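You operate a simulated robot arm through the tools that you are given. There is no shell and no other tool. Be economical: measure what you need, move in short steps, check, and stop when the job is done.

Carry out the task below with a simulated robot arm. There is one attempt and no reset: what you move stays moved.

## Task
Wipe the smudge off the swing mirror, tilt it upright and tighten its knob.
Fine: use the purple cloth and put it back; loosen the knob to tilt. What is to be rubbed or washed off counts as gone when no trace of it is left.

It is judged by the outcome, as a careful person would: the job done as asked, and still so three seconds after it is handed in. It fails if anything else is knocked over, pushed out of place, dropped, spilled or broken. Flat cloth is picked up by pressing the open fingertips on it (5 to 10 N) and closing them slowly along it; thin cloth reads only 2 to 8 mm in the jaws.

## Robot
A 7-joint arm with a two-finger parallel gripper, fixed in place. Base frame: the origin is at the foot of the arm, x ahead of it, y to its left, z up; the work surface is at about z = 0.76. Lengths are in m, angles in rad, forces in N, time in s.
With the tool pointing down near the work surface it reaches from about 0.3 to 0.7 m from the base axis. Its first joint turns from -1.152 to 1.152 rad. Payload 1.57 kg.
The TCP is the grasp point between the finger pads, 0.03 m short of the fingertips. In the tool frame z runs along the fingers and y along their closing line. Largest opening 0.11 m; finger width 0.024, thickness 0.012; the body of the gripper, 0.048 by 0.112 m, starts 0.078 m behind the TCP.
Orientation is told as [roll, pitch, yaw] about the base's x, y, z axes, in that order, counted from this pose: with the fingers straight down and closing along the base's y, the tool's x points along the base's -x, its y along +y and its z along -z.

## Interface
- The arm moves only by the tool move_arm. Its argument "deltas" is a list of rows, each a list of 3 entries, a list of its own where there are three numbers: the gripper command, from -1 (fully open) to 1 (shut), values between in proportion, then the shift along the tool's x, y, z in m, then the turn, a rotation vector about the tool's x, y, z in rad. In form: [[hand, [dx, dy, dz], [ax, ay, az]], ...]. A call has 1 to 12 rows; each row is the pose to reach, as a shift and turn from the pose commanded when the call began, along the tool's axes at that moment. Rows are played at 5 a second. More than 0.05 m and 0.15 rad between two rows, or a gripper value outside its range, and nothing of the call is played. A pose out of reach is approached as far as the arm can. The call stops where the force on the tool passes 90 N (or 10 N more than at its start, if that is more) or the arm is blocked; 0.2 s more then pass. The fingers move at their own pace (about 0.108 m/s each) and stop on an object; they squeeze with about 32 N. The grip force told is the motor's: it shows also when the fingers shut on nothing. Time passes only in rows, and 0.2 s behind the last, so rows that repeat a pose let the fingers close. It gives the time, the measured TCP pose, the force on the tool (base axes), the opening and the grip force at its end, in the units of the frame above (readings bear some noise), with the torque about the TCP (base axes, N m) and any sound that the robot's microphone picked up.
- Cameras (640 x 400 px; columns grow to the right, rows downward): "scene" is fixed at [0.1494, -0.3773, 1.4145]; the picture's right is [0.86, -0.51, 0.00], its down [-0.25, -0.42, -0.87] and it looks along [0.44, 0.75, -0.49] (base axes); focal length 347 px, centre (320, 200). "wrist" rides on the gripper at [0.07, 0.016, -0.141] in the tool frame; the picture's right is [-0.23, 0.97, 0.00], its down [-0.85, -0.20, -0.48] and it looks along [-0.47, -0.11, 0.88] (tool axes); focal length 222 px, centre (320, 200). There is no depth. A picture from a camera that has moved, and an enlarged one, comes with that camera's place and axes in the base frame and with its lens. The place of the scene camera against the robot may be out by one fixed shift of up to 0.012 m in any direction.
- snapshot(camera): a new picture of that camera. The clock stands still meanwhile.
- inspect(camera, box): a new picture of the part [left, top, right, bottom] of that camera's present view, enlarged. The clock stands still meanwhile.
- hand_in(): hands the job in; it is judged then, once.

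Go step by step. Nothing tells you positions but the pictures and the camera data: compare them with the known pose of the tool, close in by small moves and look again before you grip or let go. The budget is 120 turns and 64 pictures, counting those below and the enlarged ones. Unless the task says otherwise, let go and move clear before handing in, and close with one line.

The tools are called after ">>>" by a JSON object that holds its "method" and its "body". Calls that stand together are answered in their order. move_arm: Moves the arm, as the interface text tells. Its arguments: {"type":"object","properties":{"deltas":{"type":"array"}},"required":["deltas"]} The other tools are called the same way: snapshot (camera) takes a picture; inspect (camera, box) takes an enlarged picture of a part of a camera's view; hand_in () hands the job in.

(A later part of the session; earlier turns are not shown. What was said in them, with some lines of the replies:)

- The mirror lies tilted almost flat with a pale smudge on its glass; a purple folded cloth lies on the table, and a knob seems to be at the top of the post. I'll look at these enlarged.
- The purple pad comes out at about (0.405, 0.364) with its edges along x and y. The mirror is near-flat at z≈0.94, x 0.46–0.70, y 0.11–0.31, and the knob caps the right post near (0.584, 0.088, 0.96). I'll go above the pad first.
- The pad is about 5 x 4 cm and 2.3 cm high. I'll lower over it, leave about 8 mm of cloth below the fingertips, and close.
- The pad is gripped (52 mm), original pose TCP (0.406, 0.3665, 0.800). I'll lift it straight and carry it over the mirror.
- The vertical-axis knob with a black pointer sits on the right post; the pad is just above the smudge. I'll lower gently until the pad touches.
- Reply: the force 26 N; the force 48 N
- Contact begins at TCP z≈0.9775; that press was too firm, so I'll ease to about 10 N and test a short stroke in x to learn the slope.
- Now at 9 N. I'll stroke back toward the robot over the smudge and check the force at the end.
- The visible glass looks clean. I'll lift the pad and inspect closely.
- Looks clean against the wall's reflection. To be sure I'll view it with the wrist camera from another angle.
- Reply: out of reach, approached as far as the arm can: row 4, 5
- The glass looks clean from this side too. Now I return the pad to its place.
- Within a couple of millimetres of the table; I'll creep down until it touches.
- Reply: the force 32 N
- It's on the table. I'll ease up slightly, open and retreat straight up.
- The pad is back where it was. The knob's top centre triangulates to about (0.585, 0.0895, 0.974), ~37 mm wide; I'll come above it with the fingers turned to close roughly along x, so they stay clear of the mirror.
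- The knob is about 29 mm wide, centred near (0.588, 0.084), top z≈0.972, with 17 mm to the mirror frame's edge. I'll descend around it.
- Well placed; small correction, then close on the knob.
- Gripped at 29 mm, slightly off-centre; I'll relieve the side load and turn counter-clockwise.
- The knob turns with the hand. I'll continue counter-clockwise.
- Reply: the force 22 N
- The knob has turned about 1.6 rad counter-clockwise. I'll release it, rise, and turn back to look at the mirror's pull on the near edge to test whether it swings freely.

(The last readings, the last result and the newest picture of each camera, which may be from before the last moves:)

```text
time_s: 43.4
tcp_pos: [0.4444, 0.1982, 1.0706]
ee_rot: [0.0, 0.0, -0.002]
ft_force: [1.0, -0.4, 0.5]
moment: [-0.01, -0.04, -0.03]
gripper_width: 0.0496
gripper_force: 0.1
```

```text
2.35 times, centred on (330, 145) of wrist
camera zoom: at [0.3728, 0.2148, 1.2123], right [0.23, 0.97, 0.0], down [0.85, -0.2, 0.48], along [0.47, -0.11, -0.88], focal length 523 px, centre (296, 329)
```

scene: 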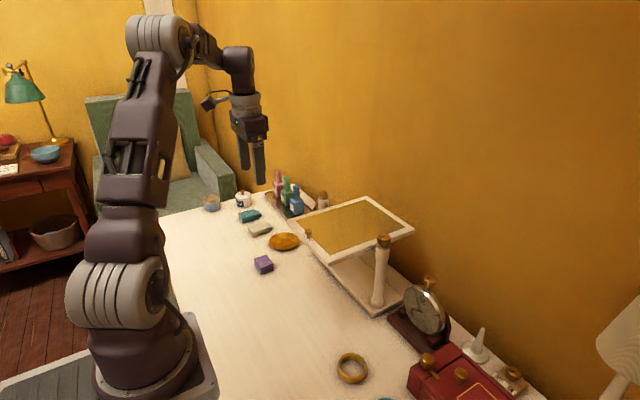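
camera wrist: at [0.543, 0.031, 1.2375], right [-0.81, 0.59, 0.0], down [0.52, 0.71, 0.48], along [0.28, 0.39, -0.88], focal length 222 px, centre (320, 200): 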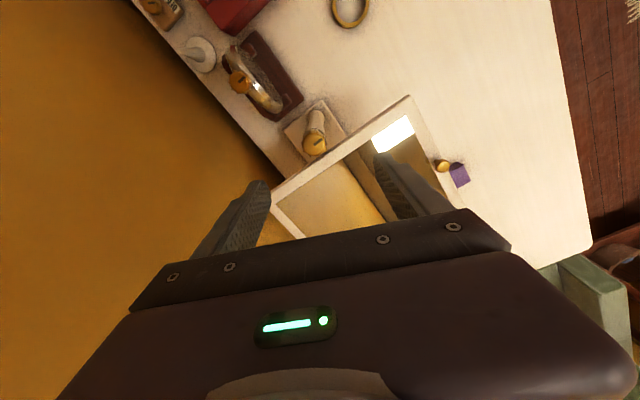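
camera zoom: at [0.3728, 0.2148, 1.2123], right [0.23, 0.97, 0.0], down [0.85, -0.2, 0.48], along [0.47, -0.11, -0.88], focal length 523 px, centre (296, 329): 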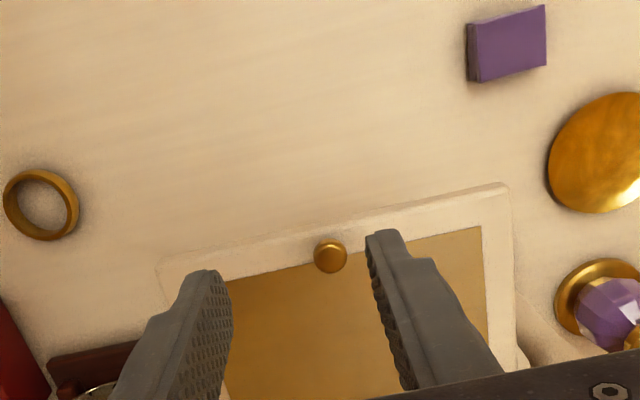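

>>> {"method": "move_arm", "body": {"deltas": [[0.0, [-0.01, 0.004, 0.02], [0, 0, 0]], [0.0, [-0.022, 0.008, 0.05], [0, 0, 0]], [0.0, [-0.022, 0.008, 0.05], [0, 0, 0]]]}}

>>> {"method": "inspect", "body": {"camera": "wrist", "box": [240, 120, 400, 240]}}

>>> {"method": "inspect", "body": {"camera": "scene", "box": [270, 190, 350, 270]}}

```text
time_s: 44.2
tcp_pos: [0.4663, 0.2052, 1.0198]
ee_rot: [0.0, -0.001, 0.001]
ft_force: [0.6, -0.2, -0.3]
moment: [0.01, 0.05, -0.01]
gripper_width: 0.0547
gripper_force: 0.0
```

```text
3.33 times, centred on (320, 180) of wrist
camera zoom: at [0.395, 0.2217, 1.1614], right [0.23, 0.97, 0.0], down [0.85, -0.2, 0.48], along [0.47, -0.11, -0.88], focal length 740 px, centre (320, 267)
```

zoom: 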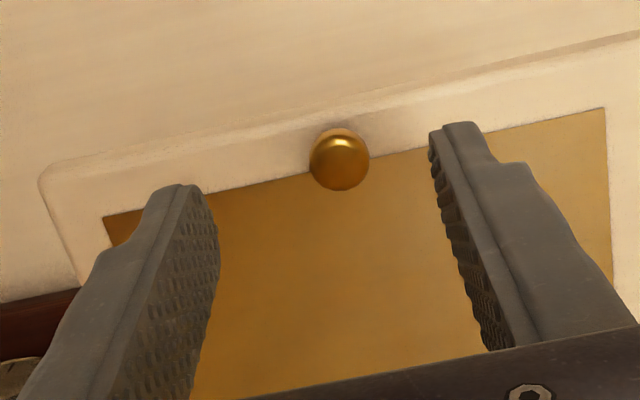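

```text
5.00 times, centred on (310, 230) of scene
camera zoom: at [0.1494, -0.3773, 1.4145], right [0.86, -0.51, 0.0], down [-0.25, -0.42, -0.87], along [0.44, 0.75, -0.49], focal length 1736 px, centre (370, 50)
```

zoom: 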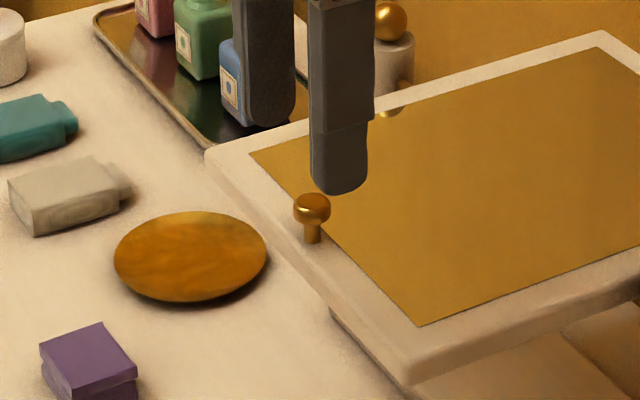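

The pull's head is at about (0.4685, 0.209, 0.957), 16 mm wide. I'll descend and take it near the fingertips.

>>> {"method": "move_arm", "body": {"deltas": [[0.0, [-0.002, 0.004, 0.02], [0, 0, 0]], [0.0, [-0.002, 0.004, 0.035], [0, 0, 0]], [0.0, [-0.002, 0.004, 0.043], [0, 0, 0]], [0.0, [-0.002, 0.004, 0.043], [0, 0, 0]]]}}

>>> {"method": "inspect", "body": {"camera": "wrist", "box": [240, 120, 400, 240]}}

>>> {"method": "inspect", "body": {"camera": "scene", "box": [270, 190, 350, 270]}}

```text
time_s: 45.2
tcp_pos: [0.4682, 0.2098, 0.977]
ee_rot: [0.0, 0.001, 0.0]
ft_force: [-0.7, -0.7, -0.2]
moment: [-0.01, 0.0, -0.03]
gripper_width: 0.0549
gripper_force: 0.1
```

```text
3.33 times, centred on (320, 180) of wrist
camera zoom: at [0.3971, 0.2264, 1.1192], right [0.23, 0.97, 0.0], down [0.86, -0.2, 0.48], along [0.47, -0.11, -0.88], focal length 740 px, centre (320, 267)
```

zoom: 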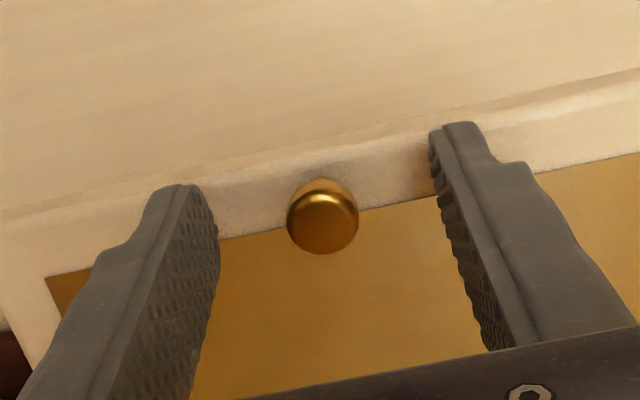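

```text
5.00 times, centred on (310, 230) of scene
camera zoom: at [0.1494, -0.3773, 1.4145], right [0.86, -0.51, 0.0], down [-0.25, -0.42, -0.87], along [0.44, 0.75, -0.49], focal length 1736 px, centre (370, 50)
```

zoom: 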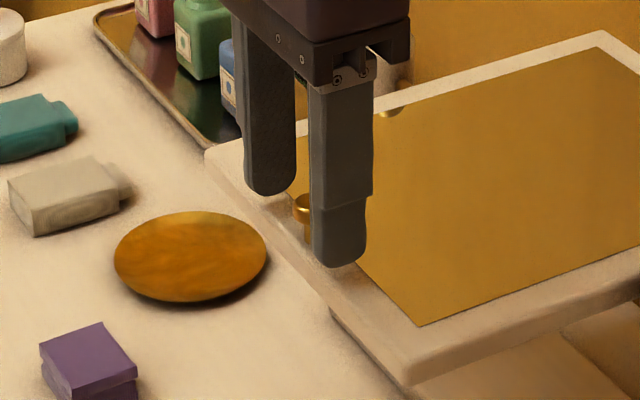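

>>> {"method": "move_arm", "body": {"deltas": [[0.4, [0, 0.0, 0.001], [0, 0, 0]], [0.6, [0, 0.0, 0.001], [0, 0, 0]], [1, [0, 0.0, 0.001], [0, 0, 0]], [1, [0, 0.0, 0.001], [0, 0, 0]], [1, [0, 0.0, 0.001], [0, 0, 0]]]}}

>>> {"method": "inspect", "body": {"camera": "scene", "box": [270, 190, 350, 270]}}

```text
time_s: 46.4
tcp_pos: [0.4666, 0.2095, 0.9758]
ee_rot: [0.001, -0.001, 0.002]
ft_force: [1.2, -3.3, -0.5]
moment: [-0.1, 0.08, -0.01]
gripper_width: 0.0176
gripper_force: 32.2
```

```text
5.00 times, centred on (310, 230) of scene
camera zoom: at [0.1494, -0.3774, 1.4144], right [0.86, -0.51, 0.0], down [-0.25, -0.42, -0.87], along [0.44, 0.75, -0.49], focal length 1736 px, centre (370, 50)
```

zoom: 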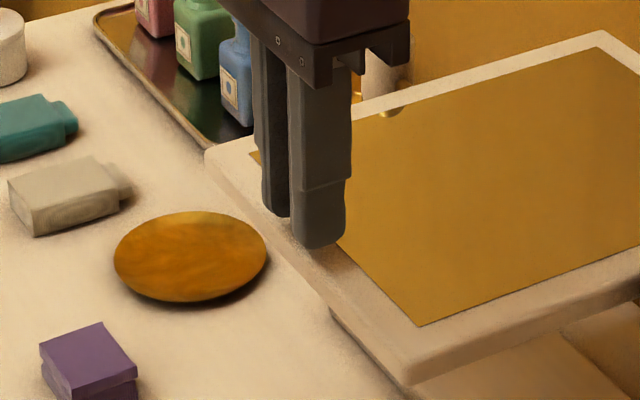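

The pull is held (17.6 mm). I'll test by moving it along a small arc downward about the pivot and check the force.

>>> {"method": "move_arm", "body": {"deltas": [[1, [0.0016, 0, 0.006], [0, -0.019, 0]], [1, [0.003, 0, 0.0122], [0, -0.038, 0]], [1, [0.0039, 0, 0.0185], [0, -0.057, 0]], [1, [0.0048, 0, 0.0247], [0, -0.076, 0]], [1, [0.0048, 0, 0.0247], [0, -0.076, 0]]]}}

>>> {"method": "inspect", "body": {"camera": "scene", "box": [270, 180, 430, 300]}}

```text
time_s: 47.6
tcp_pos: [0.4633, 0.2106, 0.9522]
ee_rot: [0.0, -0.078, -0.001]
ft_force: [7.2, -8.7, 8.0]
moment: [-0.19, -1.06, -0.03]
gripper_width: 0.0176
gripper_force: 32.3
```

```text
3.33 times, centred on (350, 240) of scene
camera zoom: at [0.1495, -0.3775, 1.4144], right [0.86, -0.51, 0.0], down [-0.25, -0.42, -0.87], along [0.44, 0.75, -0.49], focal length 1157 px, centre (220, 67)
```

zoom: 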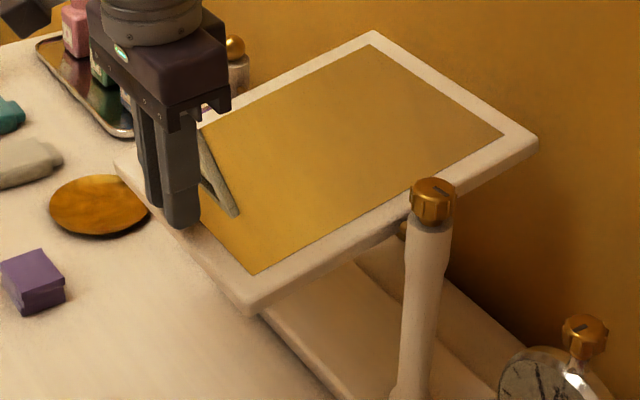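

It swings freely, so the knob is loose. I'll continue along the arc, pitching the hand forward as it goes.

>>> {"method": "move_arm", "body": {"deltas": [[1, [0.0018, 0, 0.0125], [0, -0.052, 0]], [1, [0.0022, 0, 0.0249], [0, -0.104, 0]], [1, [0.0014, 0, 0.0373], [0, -0.154, 0]], [1, [-0.0006, 0, 0.0497], [0, -0.204, 0]], [1, [-0.0006, 0, 0.0497], [0, -0.204, 0]]]}}

>>> {"method": "inspect", "body": {"camera": "scene", "box": [270, 160, 430, 290]}}

```text
time_s: 48.8
tcp_pos: [0.4674, 0.21, 0.9017]
ee_rot: [0.002, -0.279, 0.0]
ft_force: [-2.1, -6.4, 5.9]
moment: [-0.12, -0.9, -0.09]
gripper_width: 0.0177
gripper_force: 32.6
```

```text
3.08 times, centred on (350, 225) of scene
camera zoom: at [0.1492, -0.3775, 1.4144], right [0.86, -0.51, 0.0], down [-0.25, -0.42, -0.87], along [0.44, 0.75, -0.49], focal length 1068 px, centre (228, 123)
```

zoom: 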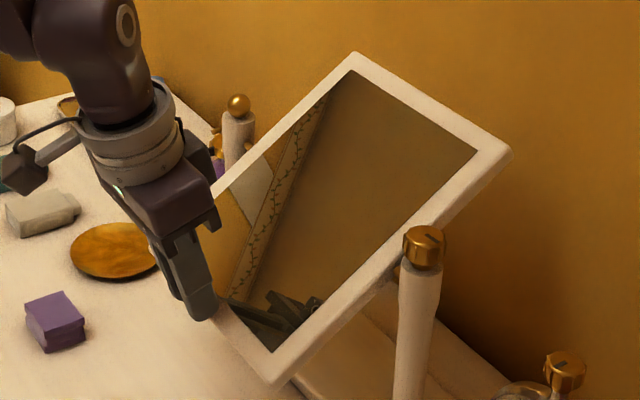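

>>> {"method": "move_arm", "body": {"deltas": [[1, [-0.0005, 0, 0.0122], [0, -0.055, 0]], [1, [-0.0025, 0, 0.0244], [0, -0.11, 0]], [1, [-0.0056, 0, 0.0363], [0, -0.16, 0]], [1, [-0.01, 0, 0.0477], [0, -0.21, 0]], [1, [-0.0153, 0, 0.0586], [0, -0.26, 0]], [1, [-0.0218, 0, 0.069], [0, -0.31, 0]], [1, [-0.0218, 0, 0.069], [0, -0.31, 0]]]}}

>>> {"method": "inspect", "body": {"camera": "scene", "box": [250, 150, 430, 300]}}

```text
time_s: 50.4
tcp_pos: [0.5064, 0.2093, 0.8424]
ee_rot: [0.0, -0.59, 0.0]
ft_force: [-8.2, -13.9, 0.9]
moment: [-0.14, -0.88, -0.22]
gripper_width: 0.0175
gripper_force: 32.9
```

```text
2.67 times, centred on (340, 225) of scene
camera zoom: at [0.1492, -0.3776, 1.4144], right [0.86, -0.51, 0.0], down [-0.25, -0.42, -0.87], along [0.44, 0.75, -0.49], focal length 926 px, centre (267, 133)
```

zoom: 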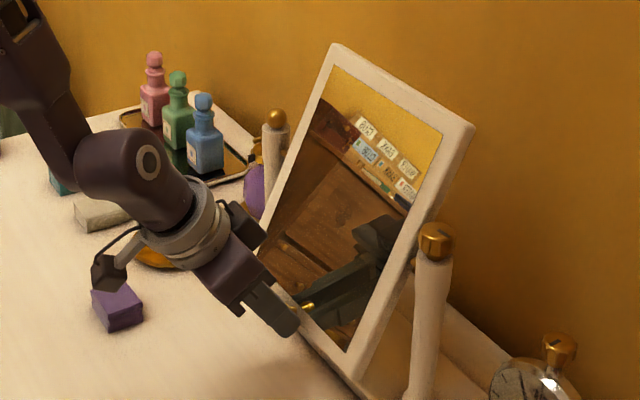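

>>> {"method": "move_arm", "body": {"deltas": [[1, [-0.0021, -0.0005, 0.0056], [0, -0.025, 0]], [1, [-0.0042, -0.001, 0.0113], [0, -0.05, 0]], [1, [-0.0094, -0.001, 0.0222], [0, -0.1, 0]], [1, [-0.0143, -0.001, 0.0303], [0, -0.14, 0]], [1, [-0.0143, -0.001, 0.0303], [0, -0.14, 0]]]}}

>>> {"method": "inspect", "body": {"camera": "scene", "box": [250, 150, 430, 300]}}

```text
time_s: 51.6
tcp_pos: [0.5357, 0.2093, 0.8265]
ee_rot: [0.002, -0.732, -0.001]
ft_force: [-6.0, -3.7, 0.5]
moment: [-0.02, -0.75, -0.16]
gripper_width: 0.0177
gripper_force: 31.6
```

```text
2.67 times, centred on (340, 225) of scene
camera zoom: at [0.1492, -0.3773, 1.4145], right [0.86, -0.51, 0.0], down [-0.25, -0.42, -0.87], along [0.44, 0.75, -0.49], focal length 926 px, centre (267, 133)
```

zoom: 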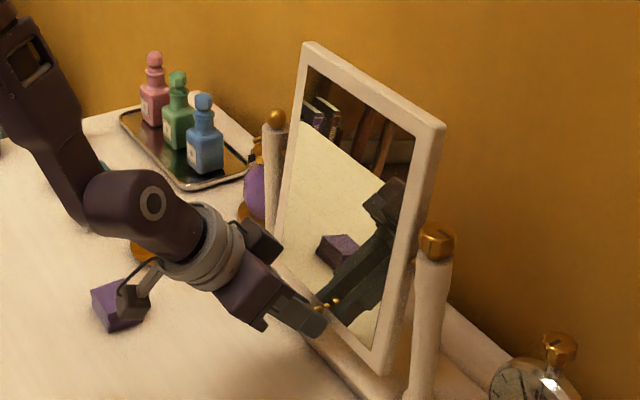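

>>> {"method": "move_arm", "body": {"deltas": [[1, [-0.0025, 0, 0.0048], [0, -0.025, 0]], [1, [-0.0051, 0, 0.0096], [0, -0.05, 0]], [1, [-0.0051, 0, 0.0096], [0, -0.05, 0]]]}}

>>> {"method": "inspect", "body": {"camera": "scene", "box": [310, 155, 410, 300]}}

```text
time_s: 52.4
tcp_pos: [0.547, 0.2092, 0.8211]
ee_rot: [0.0, -0.78, 0.0]
ft_force: [-6.7, 4.1, 0.0]
moment: [0.1, -0.71, -0.05]
gripper_width: 0.0176
gripper_force: 32.1
```

```text
2.76 times, centred on (360, 228) of scene
camera zoom: at [0.1492, -0.3772, 1.4145], right [0.86, -0.51, 0.0], down [-0.25, -0.42, -0.87], along [0.44, 0.75, -0.49], focal length 958 px, centre (210, 124)
```

zoom: 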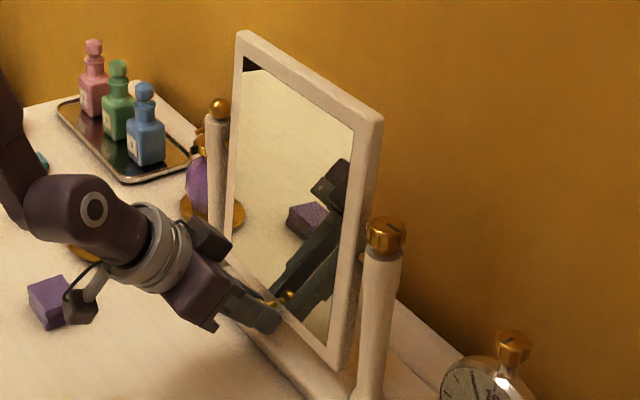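

>>> {"method": "inspect", "body": {"camera": "scene", "box": [395, 185, 425, 215]}}

>>> {"method": "inspect", "body": {"camera": "scene", "box": [345, 190, 405, 300]}}

```text
13.33 times, centred on (410, 200) of scene
camera zoom: at [0.1492, -0.3772, 1.4145], right [0.86, -0.51, 0.0], down [-0.25, -0.42, -0.87], along [0.44, 0.75, -0.49], focal length 4628 px, centre (-880, 200)
```

zoom: 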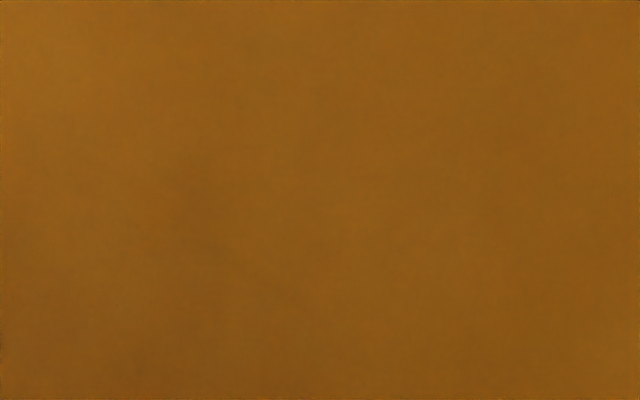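

```text
3.64 times, centred on (375, 245) of scene
camera zoom: at [0.1492, -0.3772, 1.4145], right [0.86, -0.51, 0.0], down [-0.25, -0.42, -0.87], along [0.44, 0.75, -0.49], focal length 1262 px, centre (120, 36)
```

zoom: 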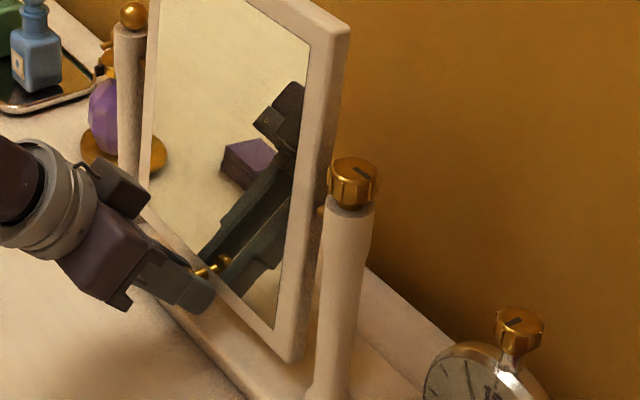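

The mirror is still about 0.04 rad short of vertical (the post checks as vertical in the same way). I'll add that.

>>> {"method": "move_arm", "body": {"deltas": [[1, [-0.0015, 0, 0.0023], [0, 0, 0]], [1, [-0.003, 0, 0.0046], [0, 0, 0]], [1, [-0.003, 0, 0.0046], [0, 0, 0]]]}}

>>> {"method": "inspect", "body": {"camera": "scene", "box": [345, 190, 405, 300]}}

```text
time_s: 53.2
tcp_pos: [0.5514, 0.2097, 0.8212]
ee_rot: [0.001, -0.78, 0.0]
ft_force: [-5.6, 6.0, 4.2]
moment: [0.08, -0.84, 0.12]
gripper_width: 0.0177
gripper_force: 32.7
```

```text
3.64 times, centred on (375, 245) of scene
camera zoom: at [0.1492, -0.3771, 1.4145], right [0.86, -0.51, 0.0], down [-0.25, -0.42, -0.87], along [0.44, 0.75, -0.49], focal length 1262 px, centre (120, 36)
```

zoom: 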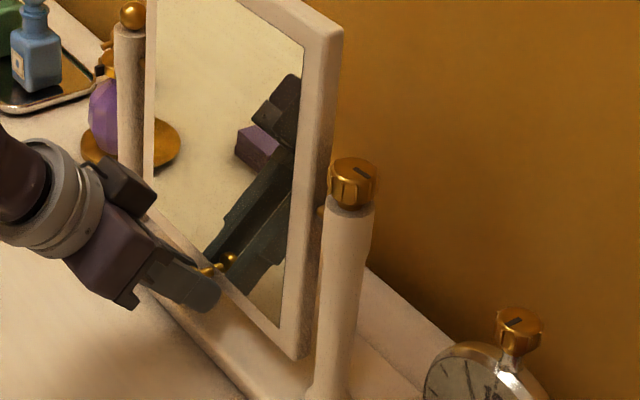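

Now within about 0.01 rad of vertical. I'll open the fingers and back off along the tool axis, then check that it stays.

>>> {"method": "move_arm", "body": {"deltas": [[0.6, [0, 0, 0], [0, 0, 0]], [0.4, [0, 0, 0], [0, 0, 0]], [0.4, [0, 0, 0], [0, 0, 0]], [0.4, [0, 0, -0.02], [0, 0, 0]], [0.4, [0, 0, -0.05], [0, 0, 0]], [0.4, [0, 0, -0.09], [0, 0, 0]], [0.4, [0, 0, -0.09], [0, 0, 0]]]}}

>>> {"method": "inspect", "body": {"camera": "scene", "box": [345, 190, 405, 300]}}

```text
time_s: 54.8
tcp_pos: [0.4883, 0.2087, 0.8846]
ee_rot: [0.001, -0.779, -0.001]
ft_force: [0.6, 0.5, 0.2]
moment: [0.02, 0.0, 0.02]
gripper_width: 0.0329
gripper_force: 0.0
```

```text
3.64 times, centred on (375, 245) of scene
camera zoom: at [0.1494, -0.3773, 1.4145], right [0.86, -0.51, 0.0], down [-0.25, -0.42, -0.87], along [0.44, 0.75, -0.49], focal length 1262 px, centre (120, 36)
```

zoom: 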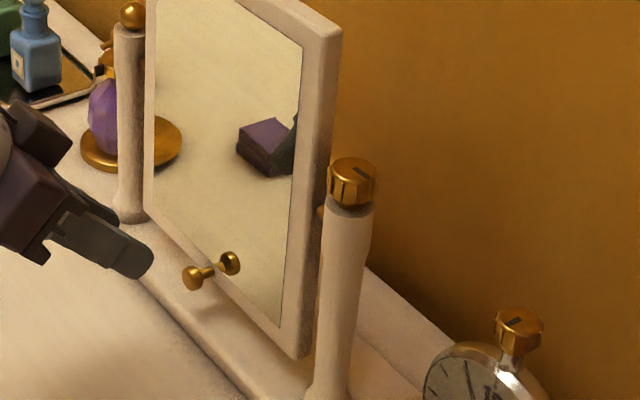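

It stays upright (tilt ≈0). Next: back up, level the hand, and go to the knob for tightening.

>>> {"method": "move_arm", "body": {"deltas": [[0.1, [-0.01, 0, -0.04], [0, 0, 0]], [0.1, [-0.03, 0, -0.07], [0, 0.13, 0]], [0.1, [-0.05, 0, -0.1], [0, 0.26, 0]], [0.1, [-0.07, 0, -0.13], [0, 0.39, 0]], [0.1, [-0.09, 0, -0.16], [0, 0.52, 0]], [0.1, [-0.11, 0, -0.19], [0, 0.65, 0]], [0.1, [-0.126, 0, -0.213], [0, 0.78, 0]], [0.1, [-0.126, 0, -0.213], [0, 0.78, 0]]]}}

```text
time_s: 56.6
tcp_pos: [0.4276, 0.2102, 1.1255]
ee_rot: [0.002, 0.0, 0.003]
ft_force: [0.2, -0.4, -1.3]
moment: [0.01, 0.0, -0.04]
gripper_width: 0.0494
gripper_force: 0.0
out of reach, approached as far as the arm can: row 3
```

>>> {"method": "move_arm", "body": {"deltas": [[0.1, [0, -0.026, 0], [0, 0, -0.14]], [0.1, [0, -0.052, 0], [0, 0, -0.28]], [0.1, [0, -0.078, 0], [0, 0, -0.42]], [0.1, [0, -0.104, 0], [0, 0, -0.56]], [0.1, [0, -0.127, 0], [0, 0, -0.7]], [0.1, [-0.023, -0.127, 0], [0, 0, -0.84]], [0.1, [-0.046, -0.127, 0], [0, 0, -0.98]], [0.1, [-0.069, -0.127, 0], [0, 0, -1.12]], [0.1, [-0.092, -0.127, 0], [0, 0, -1.26]], [0.1, [-0.115, -0.127, 0], [0, 0, -1.4]], [0.1, [-0.138, -0.127, 0], [0, 0, -1.54]], [0.1, [-0.161, -0.127, 0], [0, 0, -1.68]]]}}

>>> {"method": "move_arm", "body": {"deltas": [[0.1, [0, 0, 0], [0, 0, -0.14]], [0.1, [0, 0, 0.015], [0, 0, -0.27]], [0.1, [0, 0, 0.025], [0, 0, -0.27]]]}}

>>> {"method": "inspect", "body": {"camera": "wrist", "box": [220, 90, 420, 230]}}

```text
time_s: 59.2
tcp_pos: [0.3643, 0.1437, 1.0648]
ee_rot: [-0.003, 0.0, 1.677]
ft_force: [-0.3, 0.2, 0.7]
moment: [-0.02, 0.01, -0.02]
gripper_width: 0.0496
gripper_force: 0.0
out of reach, approached as far as the arm can: row 8, 9, 10, 11, 12
```

```text
time_s: 60.0
tcp_pos: [0.3191, 0.1496, 1.0347]
ee_rot: [0.0, 0.0, 1.952]
ft_force: [-0.5, 0.1, 0.6]
moment: [0.01, -0.01, 0.0]
gripper_width: 0.0497
gripper_force: 0.2
out of reach, approached as far as the arm can: row 1, 2, 3
```

```text
2.86 times, centred on (320, 160) of wrist
camera zoom: at [0.3292, 0.0789, 1.1759], right [-0.99, -0.15, 0.0], down [-0.13, 0.87, 0.48], along [-0.07, 0.47, -0.88], focal length 635 px, centre (320, 314)
```

zoom: 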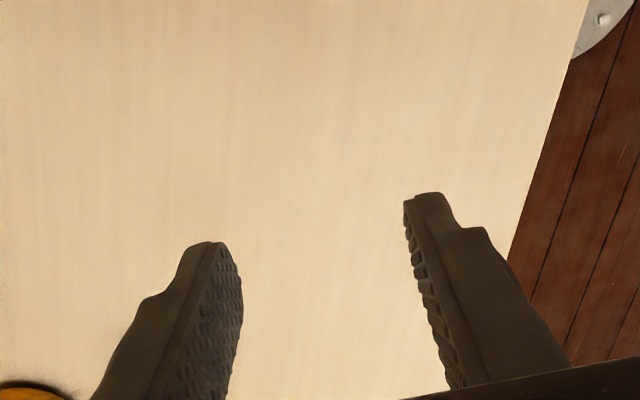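

The arm hit a reach limit with that yaw near the base. I'll unwind the yaw and move forward again.

>>> {"method": "move_arm", "body": {"deltas": [[0.1, [0, 0, -0.02], [0, 0, 0.14]], [0.1, [0.0, 0, -0.04], [0, 0, 0.28]], [0.1, [0.03, -0.02, -0.06], [0, 0, 0.42]], [0.1, [0.06, -0.04, -0.08], [0, 0, 0.56]], [0.1, [0.09, -0.06, -0.085], [0, 0, 0.7]], [0.1, [0.103, -0.077, -0.085], [0, 0, 0.78]], [0.1, [0.103, -0.077, -0.085], [0, 0, 0.78]]]}}

>>> {"method": "snapshot", "body": {"camera": "scene"}}

```text
time_s: 61.6
tcp_pos: [0.4299, 0.0831, 1.1204]
ee_rot: [0.0, 0.001, 1.169]
ft_force: [0.7, 0.0, -0.3]
moment: [-0.01, -0.04, 0.0]
gripper_width: 0.0494
gripper_force: 0.0
```

```text
13 pictures are left
```

scene: 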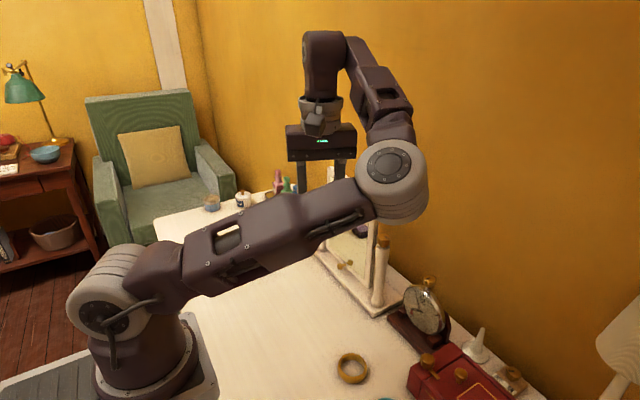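

The arm's elbow has folded out to the right; I'll unwind to yaw 0 further left to restore the normal posture before approaching the knob.

>>> {"method": "move_arm", "body": {"deltas": [[0.1, [-0.012, 0.005, -0.003], [0, 0, 0.13]], [0.1, [-0.024, 0.01, -0.006], [0, 0, 0.26]], [0.1, [-0.036, 0.015, -0.01], [0, 0, 0.39]], [0.1, [-0.048, 0.02, -0.013], [0, 0, 0.52]], [0.1, [-0.06, 0.025, -0.016], [0, 0, 0.65]], [0.1, [-0.072, 0.03, -0.02], [0, 0, 0.78]], [0.1, [-0.084, 0.035, -0.023], [0, 0, 0.91]], [0.1, [-0.096, 0.04, -0.026], [0, 0, 1.04]], [0.1, [-0.11, 0.047, -0.03], [0, 0, 1.169]], [0.1, [-0.11, 0.047, -0.03], [0, 0, 1.169]]]}}

>>> {"method": "snapshot", "body": {"camera": "scene"}}

```text
time_s: 63.8
tcp_pos: [0.4295, 0.2021, 1.149]
ee_rot: [0.001, 0.0, -0.001]
ft_force: [0.2, 0.4, -0.4]
moment: [-0.01, 0.03, -0.02]
gripper_width: 0.0494
gripper_force: 0.0
```

```text
12 pictures are left
```

scene: 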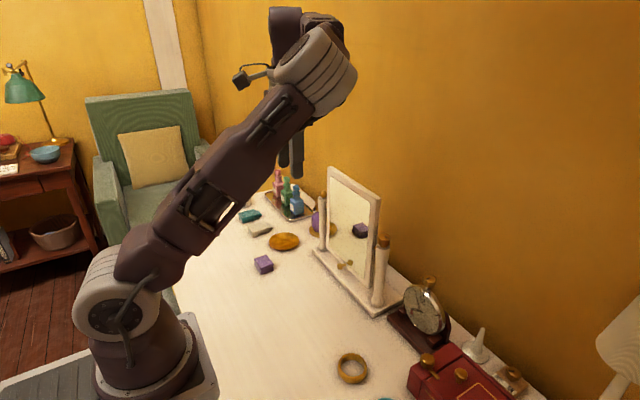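

Posture is recovering. I'll first translate above the knob with yaw 0, then turn.

>>> {"method": "move_arm", "body": {"deltas": [[0.1, [-0.03, -0.02, 0], [0, 0, 0]], [0.1, [-0.06, -0.04, 0], [0, 0, 0]], [0.1, [-0.09, -0.06, 0], [0, 0, 0]], [0.1, [-0.12, -0.08, 0], [0, 0, 0]], [0.1, [-0.145, -0.1, 0.0], [0, 0, 0]], [0.1, [-0.16, -0.119, 0.0], [0, 0, 0]], [0.1, [-0.16, -0.119, 0.0], [0, 0, 0]]]}}

>>> {"method": "move_arm", "body": {"deltas": [[0.1, [0, 0, 0.0], [0, 0, -0.13]], [0.1, [0, 0, 0], [0, 0, -0.26]], [0.1, [0, 0, 0], [0, 0, -0.39]], [0.1, [0, 0, 0], [0, 0, -0.52]], [0.1, [0, 0, 0], [0, 0, -0.65]], [0.1, [0, 0, 0], [0, 0, -0.78]], [0.1, [0, 0, 0], [0, 0, -0.91]], [0.1, [0, 0, 0], [0, 0, -1.04]], [0.1, [0, 0, 0], [0, 0, -1.17]], [0.1, [0, 0, 0], [0, 0, -1.17]]]}}

>>> {"method": "snapshot", "body": {"camera": "scene"}}

```text
time_s: 65.4
tcp_pos: [0.5898, 0.0824, 1.1493]
ee_rot: [0.0, 0.001, 0.001]
ft_force: [-0.1, 0.0, -0.3]
moment: [0.02, 0.0, 0.02]
gripper_width: 0.0495
gripper_force: 0.0
```

```text
time_s: 67.6
tcp_pos: [0.4551, 0.1257, 1.0986]
ee_rot: [0.0, -0.002, 1.172]
ft_force: [-0.3, 0.6, -0.2]
moment: [0.01, 0.0, -0.02]
gripper_width: 0.0493
gripper_force: 0.1
out of reach, approached as far as the arm can: row 3, 4, 5, 6, 7, 8, 9, 10
```

```text
11 pictures are left
```

scene: 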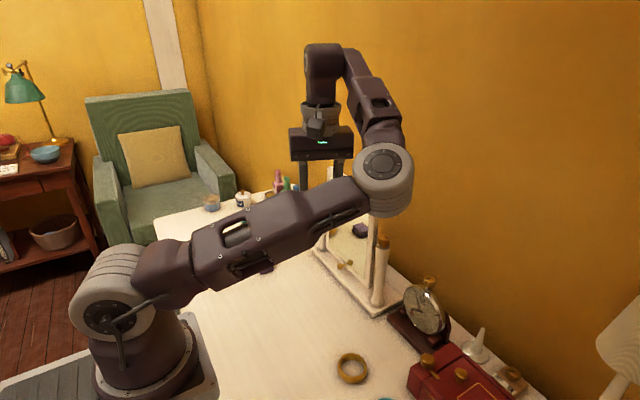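

In this posture positive yaw runs into a joint limit. I'll unwind to yaw 0 and use negative yaw (fingers equally along x) instead.

>>> {"method": "move_arm", "body": {"deltas": [[0.1, [0, 0, -0.025], [0, 0, 0.13]], [0.1, [0, 0, -0.051], [0, 0, 0.26]], [0.1, [0, 0, -0.051], [0, 0, 0.39]], [0.1, [0, 0, -0.051], [0, 0, 0.52]], [0.1, [0, 0, -0.051], [0, 0, 0.65]], [0.1, [0, 0, -0.051], [0, 0, 0.78]], [0.1, [-0.003, -0.03, -0.051], [0, 0, 0.91]], [0.1, [-0.006, -0.065, -0.051], [0, 0, 1.04]], [0.1, [-0.01, -0.105, -0.051], [0, 0, 1.17]], [0.1, [-0.013, -0.141, -0.051], [0, 0, 1.17]], [0.1, [-0.013, -0.141, -0.051], [0, 0, 1.17]]]}}

>>> {"method": "move_arm", "body": {"deltas": [[0.1, [0, 0, 0.0], [0, 0, 0.13]], [0.1, [0, 0, 0], [0, 0, 0.26]], [0.1, [0, 0, 0], [0, 0, 0.39]], [0.1, [0, 0, 0], [0, 0, 0.52]], [0.1, [0, 0, 0], [0, 0, 0.65]], [0.1, [0, 0, 0], [0, 0, 0.78]], [0.1, [0, 0, 0], [0, 0, 0.91]], [0.1, [0, 0, 0], [0, 0, 1.04]], [0.1, [0, 0, 0], [0, 0, 1.17]], [0.1, [0, 0, 0], [0, 0, 1.17]]]}}

>>> {"method": "snapshot", "body": {"camera": "scene"}}

```text
time_s: 70.0
tcp_pos: [0.5897, 0.0819, 1.1491]
ee_rot: [-0.002, 0.0, 0.002]
ft_force: [-1.1, 0.3, -0.3]
moment: [0.0, 0.01, -0.04]
gripper_width: 0.0496
gripper_force: 0.0
```

```text
time_s: 72.2
tcp_pos: [0.5882, 0.0823, 1.1498]
ee_rot: [0.0, 0.001, -1.171]
ft_force: [-0.6, -0.1, 0.1]
moment: [-0.04, 0.0, -0.03]
gripper_width: 0.0493
gripper_force: 0.1
```

```text
10 pictures are left
```

scene: 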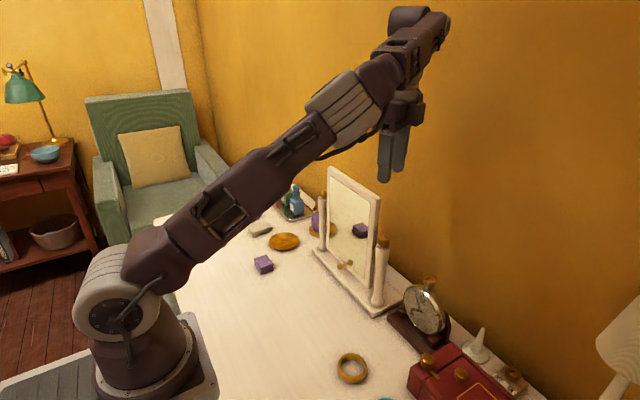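

Good posture now. I'll lower to just above the knob and check alignment.

>>> {"method": "move_arm", "body": {"deltas": [[0.1, [0, 0, 0.04], [0, 0, 0]], [0.1, [0, 0, 0.08], [0, 0, 0]], [0.1, [0, 0, 0.12], [0, 0, 0]], [0.1, [0, 0, 0.135], [0, 0, 0]], [0.1, [0, 0, 0.135], [0, 0, 0]]]}}

>>> {"method": "inspect", "body": {"camera": "wrist", "box": [220, 100, 420, 250]}}

```text
time_s: 73.4
tcp_pos: [0.5885, 0.0831, 1.0145]
ee_rot: [0.002, 0.0, -1.169]
ft_force: [-0.1, 0.1, -0.1]
moment: [-0.01, 0.0, -0.03]
gripper_width: 0.0498
gripper_force: 0.0
```

```text
2.67 times, centred on (320, 175) of wrist
camera zoom: at [0.5762, 0.1527, 1.1555], right [0.99, 0.17, 0.0], down [0.15, -0.86, 0.48], along [0.08, -0.47, -0.88], focal length 592 px, centre (320, 267)
```

zoom: 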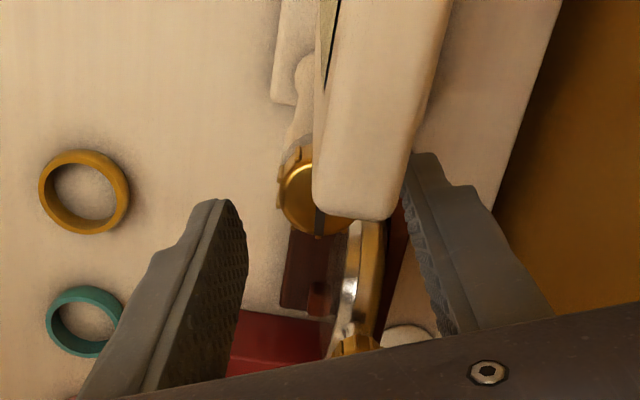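

>>> {"method": "move_arm", "body": {"deltas": [[0.1, [0, 0, 0.01], [0, 0, 0]], [0.1, [0, 0, 0.02], [0, 0, 0]], [0.1, [0, 0, 0.03], [0, 0, 0]], [0.1, [0, 0, 0.03], [0, 0, 0]]]}}

>>> {"method": "inspect", "body": {"camera": "scene", "box": [350, 190, 420, 270]}}

```text
time_s: 74.4
tcp_pos: [0.5898, 0.0814, 0.9845]
ee_rot: [0.0, 0.0, -1.167]
ft_force: [-0.2, -0.3, -0.1]
moment: [0.0, 0.02, -0.04]
gripper_width: 0.0494
gripper_force: 0.0
```

```text
5.00 times, centred on (385, 230) of scene
camera zoom: at [0.1494, -0.3773, 1.4145], right [0.86, -0.51, 0.0], down [-0.25, -0.42, -0.87], along [0.44, 0.75, -0.49], focal length 1736 px, centre (-5, 50)
```

zoom: 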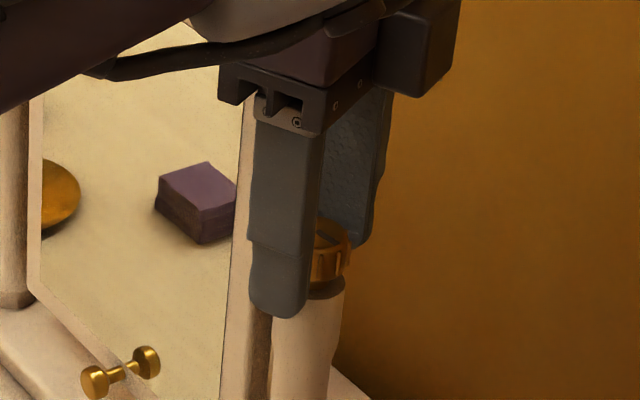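

The fingers straddle the knob, with no contact. I'll close and turn clockwise 0.75 rad.

>>> {"method": "move_arm", "body": {"deltas": [[0.3, [0, 0, 0], [0, 0, 0]], [0.45, [0, 0, 0], [0, 0, 0]], [1, [0, 0, 0], [0, 0, 0]], [1, [0, 0, 0], [0, 0, 0]], [1, [0, 0, 0], [0, 0, 0]]]}}

```text
time_s: 75.6
tcp_pos: [0.5901, 0.0821, 0.984]
ee_rot: [0.002, 0.0, -1.17]
ft_force: [12.9, 4.9, -3.1]
moment: [0.14, -0.31, -0.03]
gripper_width: 0.0296
gripper_force: 39.5
```

>>> {"method": "move_arm", "body": {"deltas": [[1, [0, 0.001, 0], [0, 0, 0]], [1, [0, 0.001, 0], [0, 0, 0.12]], [1, [0, 0.001, 0], [0, 0, 0.24]], [1, [0, 0.001, 0], [0, 0, 0.36]], [1, [0, 0.001, 0], [0, 0, 0.48]], [1, [0, 0.001, 0], [0, 0, 0.6]], [1, [0, 0.001, 0], [0, 0, 0.7]], [1, [0, 0.001, 0], [0, 0, 0.75]], [1, [0, 0.001, 0], [0, 0, 0.75]]]}}

```text
time_s: 77.6
tcp_pos: [0.5909, 0.0825, 0.9846]
ee_rot: [-0.001, 0.0, -1.92]
ft_force: [7.9, 4.6, -10.1]
moment: [-0.05, -0.12, 0.0]
gripper_width: 0.0296
gripper_force: 38.9
```

Release, rotate the open hand back, and regrip.

>>> {"method": "move_arm", "body": {"deltas": [[0.2, [0, 0, 0], [0, 0, 0]], [0.2, [0, 0, 0], [0, 0, 0]], [0.2, [0, 0, 0], [0, 0, -0.14]], [0.2, [0, 0, 0], [0, 0, -0.28]], [0.2, [0, 0, 0], [0, 0, -0.42]], [0.2, [0, 0, 0], [0, 0, -0.56]], [0.2, [0, 0, 0], [0, 0, -0.7]], [0.2, [0, 0, 0], [0, 0, -0.76]], [0.2, [0, 0, 0], [0, 0, -0.76]]]}}

>>> {"method": "move_arm", "body": {"deltas": [[0.4, [0, 0, 0], [0, 0, 0]], [1, [0, 0, 0], [0, 0, 0]], [1, [0, 0, 0], [0, 0, 0]], [1, [0, 0, 0], [0, 0, 0]]]}}

```text
time_s: 79.6
tcp_pos: [0.5896, 0.0822, 0.9851]
ee_rot: [0.0, 0.001, -1.157]
ft_force: [0.1, 0.4, -0.1]
moment: [0.0, -0.04, -0.01]
gripper_width: 0.0442
gripper_force: 0.0
```

```text
time_s: 80.6
tcp_pos: [0.5904, 0.0825, 0.9847]
ee_rot: [0.001, -0.002, -1.158]
ft_force: [3.6, 0.4, -0.7]
moment: [0.0, -0.05, 0.01]
gripper_width: 0.0295
gripper_force: 39.5
```

>>> {"method": "move_arm", "body": {"deltas": [[1, [0, 0, 0], [0, 0, 0.12]], [1, [0, 0, 0], [0, 0, 0.24]], [1, [0, 0, 0], [0, 0, 0.36]], [1, [0, 0, 0], [0, 0, 0.48]], [1, [0, 0, 0], [0, 0, 0.6]], [1, [0, 0, 0], [0, 0, 0.7]], [1, [0, 0, 0], [0, 0, 0.76]], [1, [0, 0, 0], [0, 0, 0.76]]]}}

```text
time_s: 82.4
tcp_pos: [0.5898, 0.0825, 0.9855]
ee_rot: [0.0, 0.001, -1.922]
ft_force: [5.7, -0.5, 0.6]
moment: [0.2, -0.11, -0.01]
gripper_width: 0.0293
gripper_force: 38.8
```

Turned 1.51 rad so far with no stop felt. Third grip, turning in small steps while watching the torque.

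>>> {"method": "move_arm", "body": {"deltas": [[0.2, [0, 0, 0], [0, 0, 0]], [0.2, [0, 0, 0], [0, 0, 0]], [0.2, [0, 0, 0], [0, 0, -0.14]], [0.2, [0, 0, 0], [0, 0, -0.28]], [0.2, [0, 0, 0], [0, 0, -0.42]], [0.2, [0, 0, 0], [0, 0, -0.56]], [0.2, [0, 0, 0], [0, 0, -0.7]], [0.2, [0, 0, 0], [0, 0, -0.76]], [0.2, [0, 0, 0], [0, 0, -0.76]]]}}

>>> {"method": "inspect", "body": {"camera": "wrist", "box": [220, 100, 420, 250]}}

>>> {"method": "move_arm", "body": {"deltas": [[0.4, [0, 0, 0], [0, 0, 0]], [1, [0, 0, 0], [0, 0, 0]], [1, [0, 0, 0], [0, 0, 0]], [1, [0, 0, 0], [0, 0, 0]], [1, [0, 0, 0], [0, 0, 0.05]], [1, [0, 0, 0], [0, 0, 0.1]], [1, [0, 0, 0], [0, 0, 0.1]]]}}

```text
time_s: 84.4
tcp_pos: [0.5906, 0.0814, 0.9846]
ee_rot: [0.002, 0.0, -1.158]
ft_force: [0.0, -0.3, 0.1]
moment: [-0.01, -0.01, -0.03]
gripper_width: 0.044
gripper_force: 0.1
```

```text
2.67 times, centred on (320, 175) of wrist
camera zoom: at [0.5758, 0.1523, 1.1267], right [0.98, 0.18, 0.0], down [0.16, -0.86, 0.48], along [0.09, -0.47, -0.88], focal length 592 px, centre (320, 267)
```

zoom: 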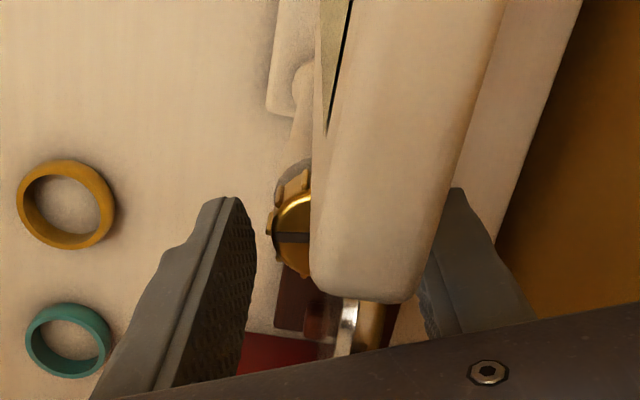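

```text
time_s: 86.0
tcp_pos: [0.59, 0.0822, 0.9844]
ee_rot: [-0.001, 0.0, -1.259]
ft_force: [-1.0, -1.6, 1.8]
moment: [0.45, 0.17, 0.01]
gripper_width: 0.0293
gripper_force: 38.9
```

The pointer is back near its original direction. I'll turn further to feel it tighten.

>>> {"method": "move_arm", "body": {"deltas": [[1, [0, 0, 0], [0, 0, 0.05]], [1, [0, 0, 0], [0, 0, 0.1]], [1, [0, 0, 0], [0, 0, 0.15]], [1, [0, 0, 0], [0, 0, 0.15]]]}}

>>> {"method": "move_arm", "body": {"deltas": [[1, [0, 0, 0], [0, 0, 0.05]], [1, [0, 0, 0], [0, 0, 0.1]], [1, [0, 0, 0], [0, 0, 0.15]], [1, [0, 0, 0], [0, 0, 0.15]]]}}

```text
time_s: 87.0
tcp_pos: [0.5906, 0.0819, 0.9851]
ee_rot: [-0.001, 0.002, -1.408]
ft_force: [1.9, 1.6, 5.0]
moment: [0.08, 0.0, 0.7]
gripper_width: 0.0293
gripper_force: 39.3
```

```text
time_s: 88.0
tcp_pos: [0.5904, 0.082, 0.9852]
ee_rot: [0.001, -0.001, -1.558]
ft_force: [2.8, -0.5, 0.3]
moment: [-0.28, -0.15, 0.49]
gripper_width: 0.0298
gripper_force: 39.1
```

Torque rose to 0.5–0.7 N m and the fingers began to slip: the knob is at its tight end. I'll release and rise straight up.

>>> {"method": "move_arm", "body": {"deltas": [[0.2, [0, 0, 0], [0, 0, 0]], [0.1, [0, 0, 0], [0, 0, 0]], [0.1, [0, 0, 0], [0, 0, 0]], [0.1, [0, 0, -0.03], [0, 0, 0]], [0.1, [0, 0, -0.07], [0, 0, 0]], [0.1, [0, 0, -0.11], [0, 0, 0]], [0.1, [0, 0, -0.15], [0, 0, 0]], [0.1, [0, 0, -0.19], [0, 0, 0]]]}}

>>> {"method": "inspect", "body": {"camera": "scene", "box": [310, 160, 420, 300]}}

>>> {"method": "inspect", "body": {"camera": "wrist", "box": [270, 100, 370, 200]}}

```text
time_s: 89.8
tcp_pos: [0.5901, 0.0821, 1.1747]
ee_rot: [-0.002, 0.0, -1.556]
ft_force: [0.0, -0.5, 1.4]
moment: [-0.03, 0.02, -0.01]
gripper_width: 0.0493
gripper_force: 0.0
```

```text
2.86 times, centred on (365, 230) of scene
camera zoom: at [0.1494, -0.3773, 1.4145], right [0.86, -0.51, 0.0], down [-0.25, -0.42, -0.87], along [0.44, 0.75, -0.49], focal length 992 px, centre (191, 114)
```

zoom: 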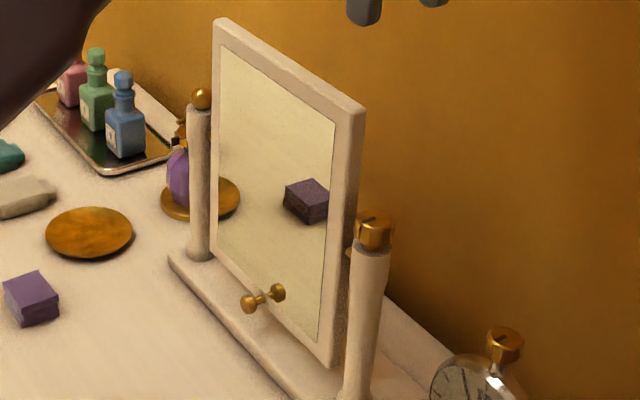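

```text
4.00 times, centred on (320, 150) of wrist
camera zoom: at [0.6043, 0.1514, 1.3171], right [0.98, -0.21, 0.0], down [-0.19, -0.86, 0.48], along [-0.1, -0.47, -0.88], focal length 888 px, centre (320, 400)
```

zoom: 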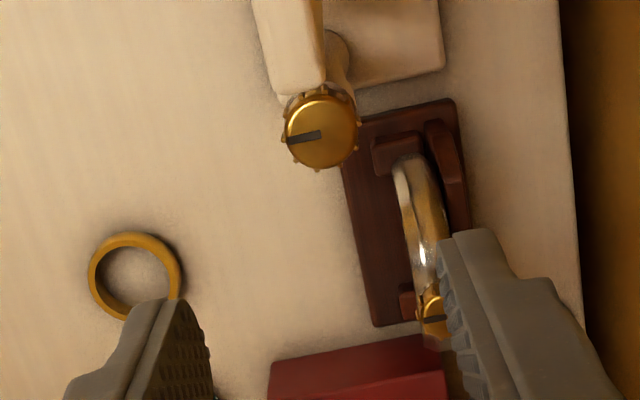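

The mirror is vertical and clean, and the pointer is back at its original direction. I'll regrip once more to confirm the knob is hard tight rather than just slipping.

>>> {"method": "move_arm", "body": {"deltas": [[0.1, [0, 0, 0.04], [0, 0, -0.13]], [0.1, [0, 0, 0.08], [0, 0, -0.26]], [0.1, [0, 0, 0.12], [0, 0, -0.39]], [0.1, [0, 0, 0.16], [0, 0, -0.39]], [0.1, [0, 0, 0.192], [0, 0, -0.39]], [0.4, [0, 0, 0.192], [0, 0, -0.39]], [1, [0, 0, 0.192], [0, 0, -0.39]], [1, [0, 0, 0.192], [0, 0, -0.39]], [1, [0, 0, 0.192], [0, 0, -0.39]]]}}

>>> {"method": "move_arm", "body": {"deltas": [[1, [0, 0, 0], [0, 0, 0.03]], [1, [0, 0, 0], [0, 0, 0.06]], [1, [0, 0, 0], [0, 0, 0.06]]]}}

>>> {"method": "move_arm", "body": {"deltas": [[1, [0, 0, 0], [0, 0, 0.03]], [1, [0, 0, 0], [0, 0, 0.06]], [1, [0, 0, 0], [0, 0, 0.06]]]}}

>>> {"method": "move_arm", "body": {"deltas": [[1, [0, 0, 0], [0, 0, 0.03]], [1, [0, 0, 0], [0, 0, 0.06]], [1, [0, 0, 0], [0, 0, 0.06]]]}}

```text
time_s: 91.8
tcp_pos: [0.5885, 0.0804, 0.9826]
ee_rot: [-0.004, 0.001, -1.167]
ft_force: [-3.9, 1.2, -9.1]
moment: [0.42, 0.03, -0.04]
gripper_width: 0.0299
gripper_force: 39.3
```

```text
time_s: 92.6
tcp_pos: [0.5899, 0.0826, 0.9843]
ee_rot: [0.0, -0.001, -1.228]
ft_force: [-3.2, -4.2, -1.3]
moment: [-0.52, -0.03, 0.41]
gripper_width: 0.0297
gripper_force: 39.4
```

```text
time_s: 93.4
tcp_pos: [0.5896, 0.0816, 0.9846]
ee_rot: [0.002, 0.0, -1.29]
ft_force: [0.0, -5.2, 7.5]
moment: [-0.45, -0.01, 0.27]
gripper_width: 0.0294
gripper_force: 39.4
```

```text
time_s: 94.2
tcp_pos: [0.59, 0.0817, 0.9828]
ee_rot: [0.002, 0.004, -1.35]
ft_force: [0.5, -2.3, 16.3]
moment: [0.28, 0.11, 0.17]
gripper_width: 0.0295
gripper_force: 39.4
```

Torque rises at once and then slips: the knob is tight. Release, rise and move clear.

>>> {"method": "move_arm", "body": {"deltas": [[0.2, [0, 0, 0], [0, 0, 0]], [0.1, [0, 0, 0], [0, 0, 0]], [0.1, [0, 0, 0], [0, 0, 0]], [0.1, [0, 0, -0.03], [0, 0, 0]], [0.1, [0, 0, -0.07], [0, 0, 0]], [0.1, [0, 0, -0.11], [0, 0, 0]], [0.1, [0, 0, -0.15], [0, 0, 0]], [0.1, [0, 0, -0.19], [0, 0, 0]], [0.1, [0, 0, -0.19], [0, 0, 0.1]]]}}

>>> {"method": "inspect", "body": {"camera": "wrist", "box": [270, 100, 370, 200]}}

>>> {"method": "inspect", "body": {"camera": "scene", "box": [330, 160, 400, 280]}}

```text
time_s: 96.2
tcp_pos: [0.5896, 0.0821, 1.1741]
ee_rot: [-0.002, 0.0, -1.447]
ft_force: [0.2, -0.2, 0.5]
moment: [0.03, 0.03, 0.01]
gripper_width: 0.0493
gripper_force: 0.1
```

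```text
4.00 times, centred on (320, 150) of wrist
camera zoom: at [0.5966, 0.1537, 1.3157], right [0.99, -0.11, 0.0], down [-0.09, -0.87, 0.48], along [-0.05, -0.48, -0.88], focal length 888 px, centre (320, 400)
```

zoom: 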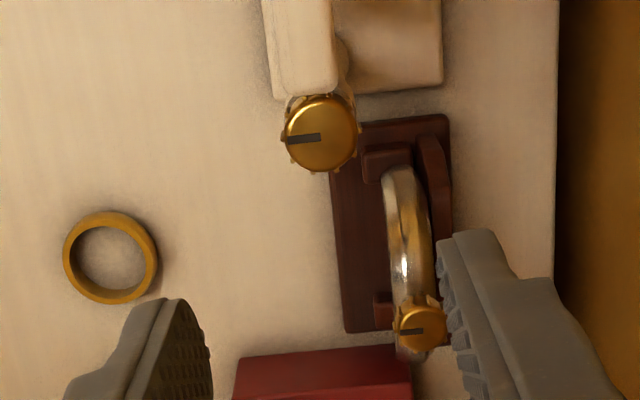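

```text
3.33 times, centred on (365, 220) of scene
camera zoom: at [0.1494, -0.3773, 1.4145], right [0.86, -0.51, 0.0], down [-0.25, -0.42, -0.87], along [0.44, 0.75, -0.49], focal length 1157 px, centre (170, 133)
```

zoom: 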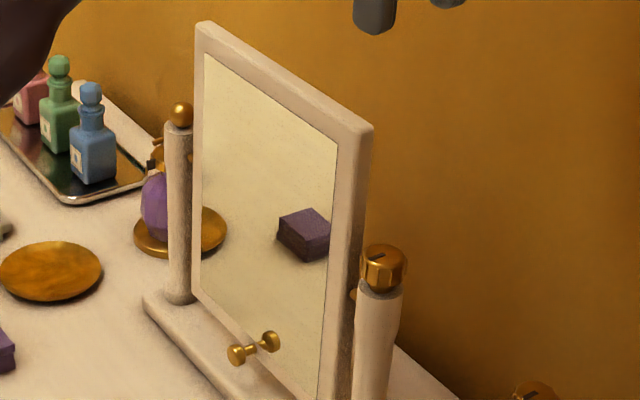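

The knob no longer turns, the mirror stands upright and the glass is clear. One last overall look.

>>> {"method": "snapshot", "body": {"camera": "scene"}}

```text
2 pictures are left
```

scene: 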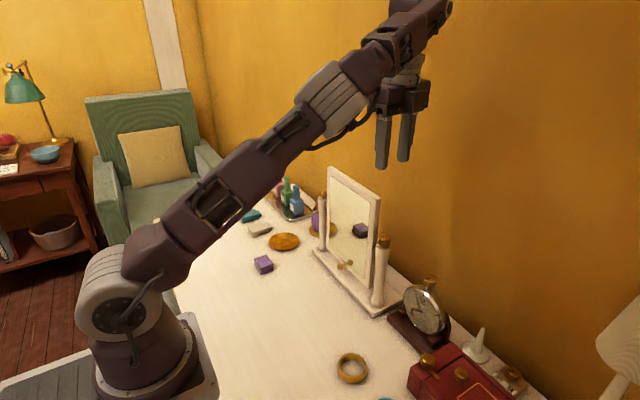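

Everything I can see is in its place and the arm is clear, so I'm handing in.

>>> {"method": "hand_in", "body": {}}

```text
The job is handed in.
```

The job is handed in: no smudge shows on the mirror, it stands upright within measuring error with its knob tight, and the purple cloth is back where it was.
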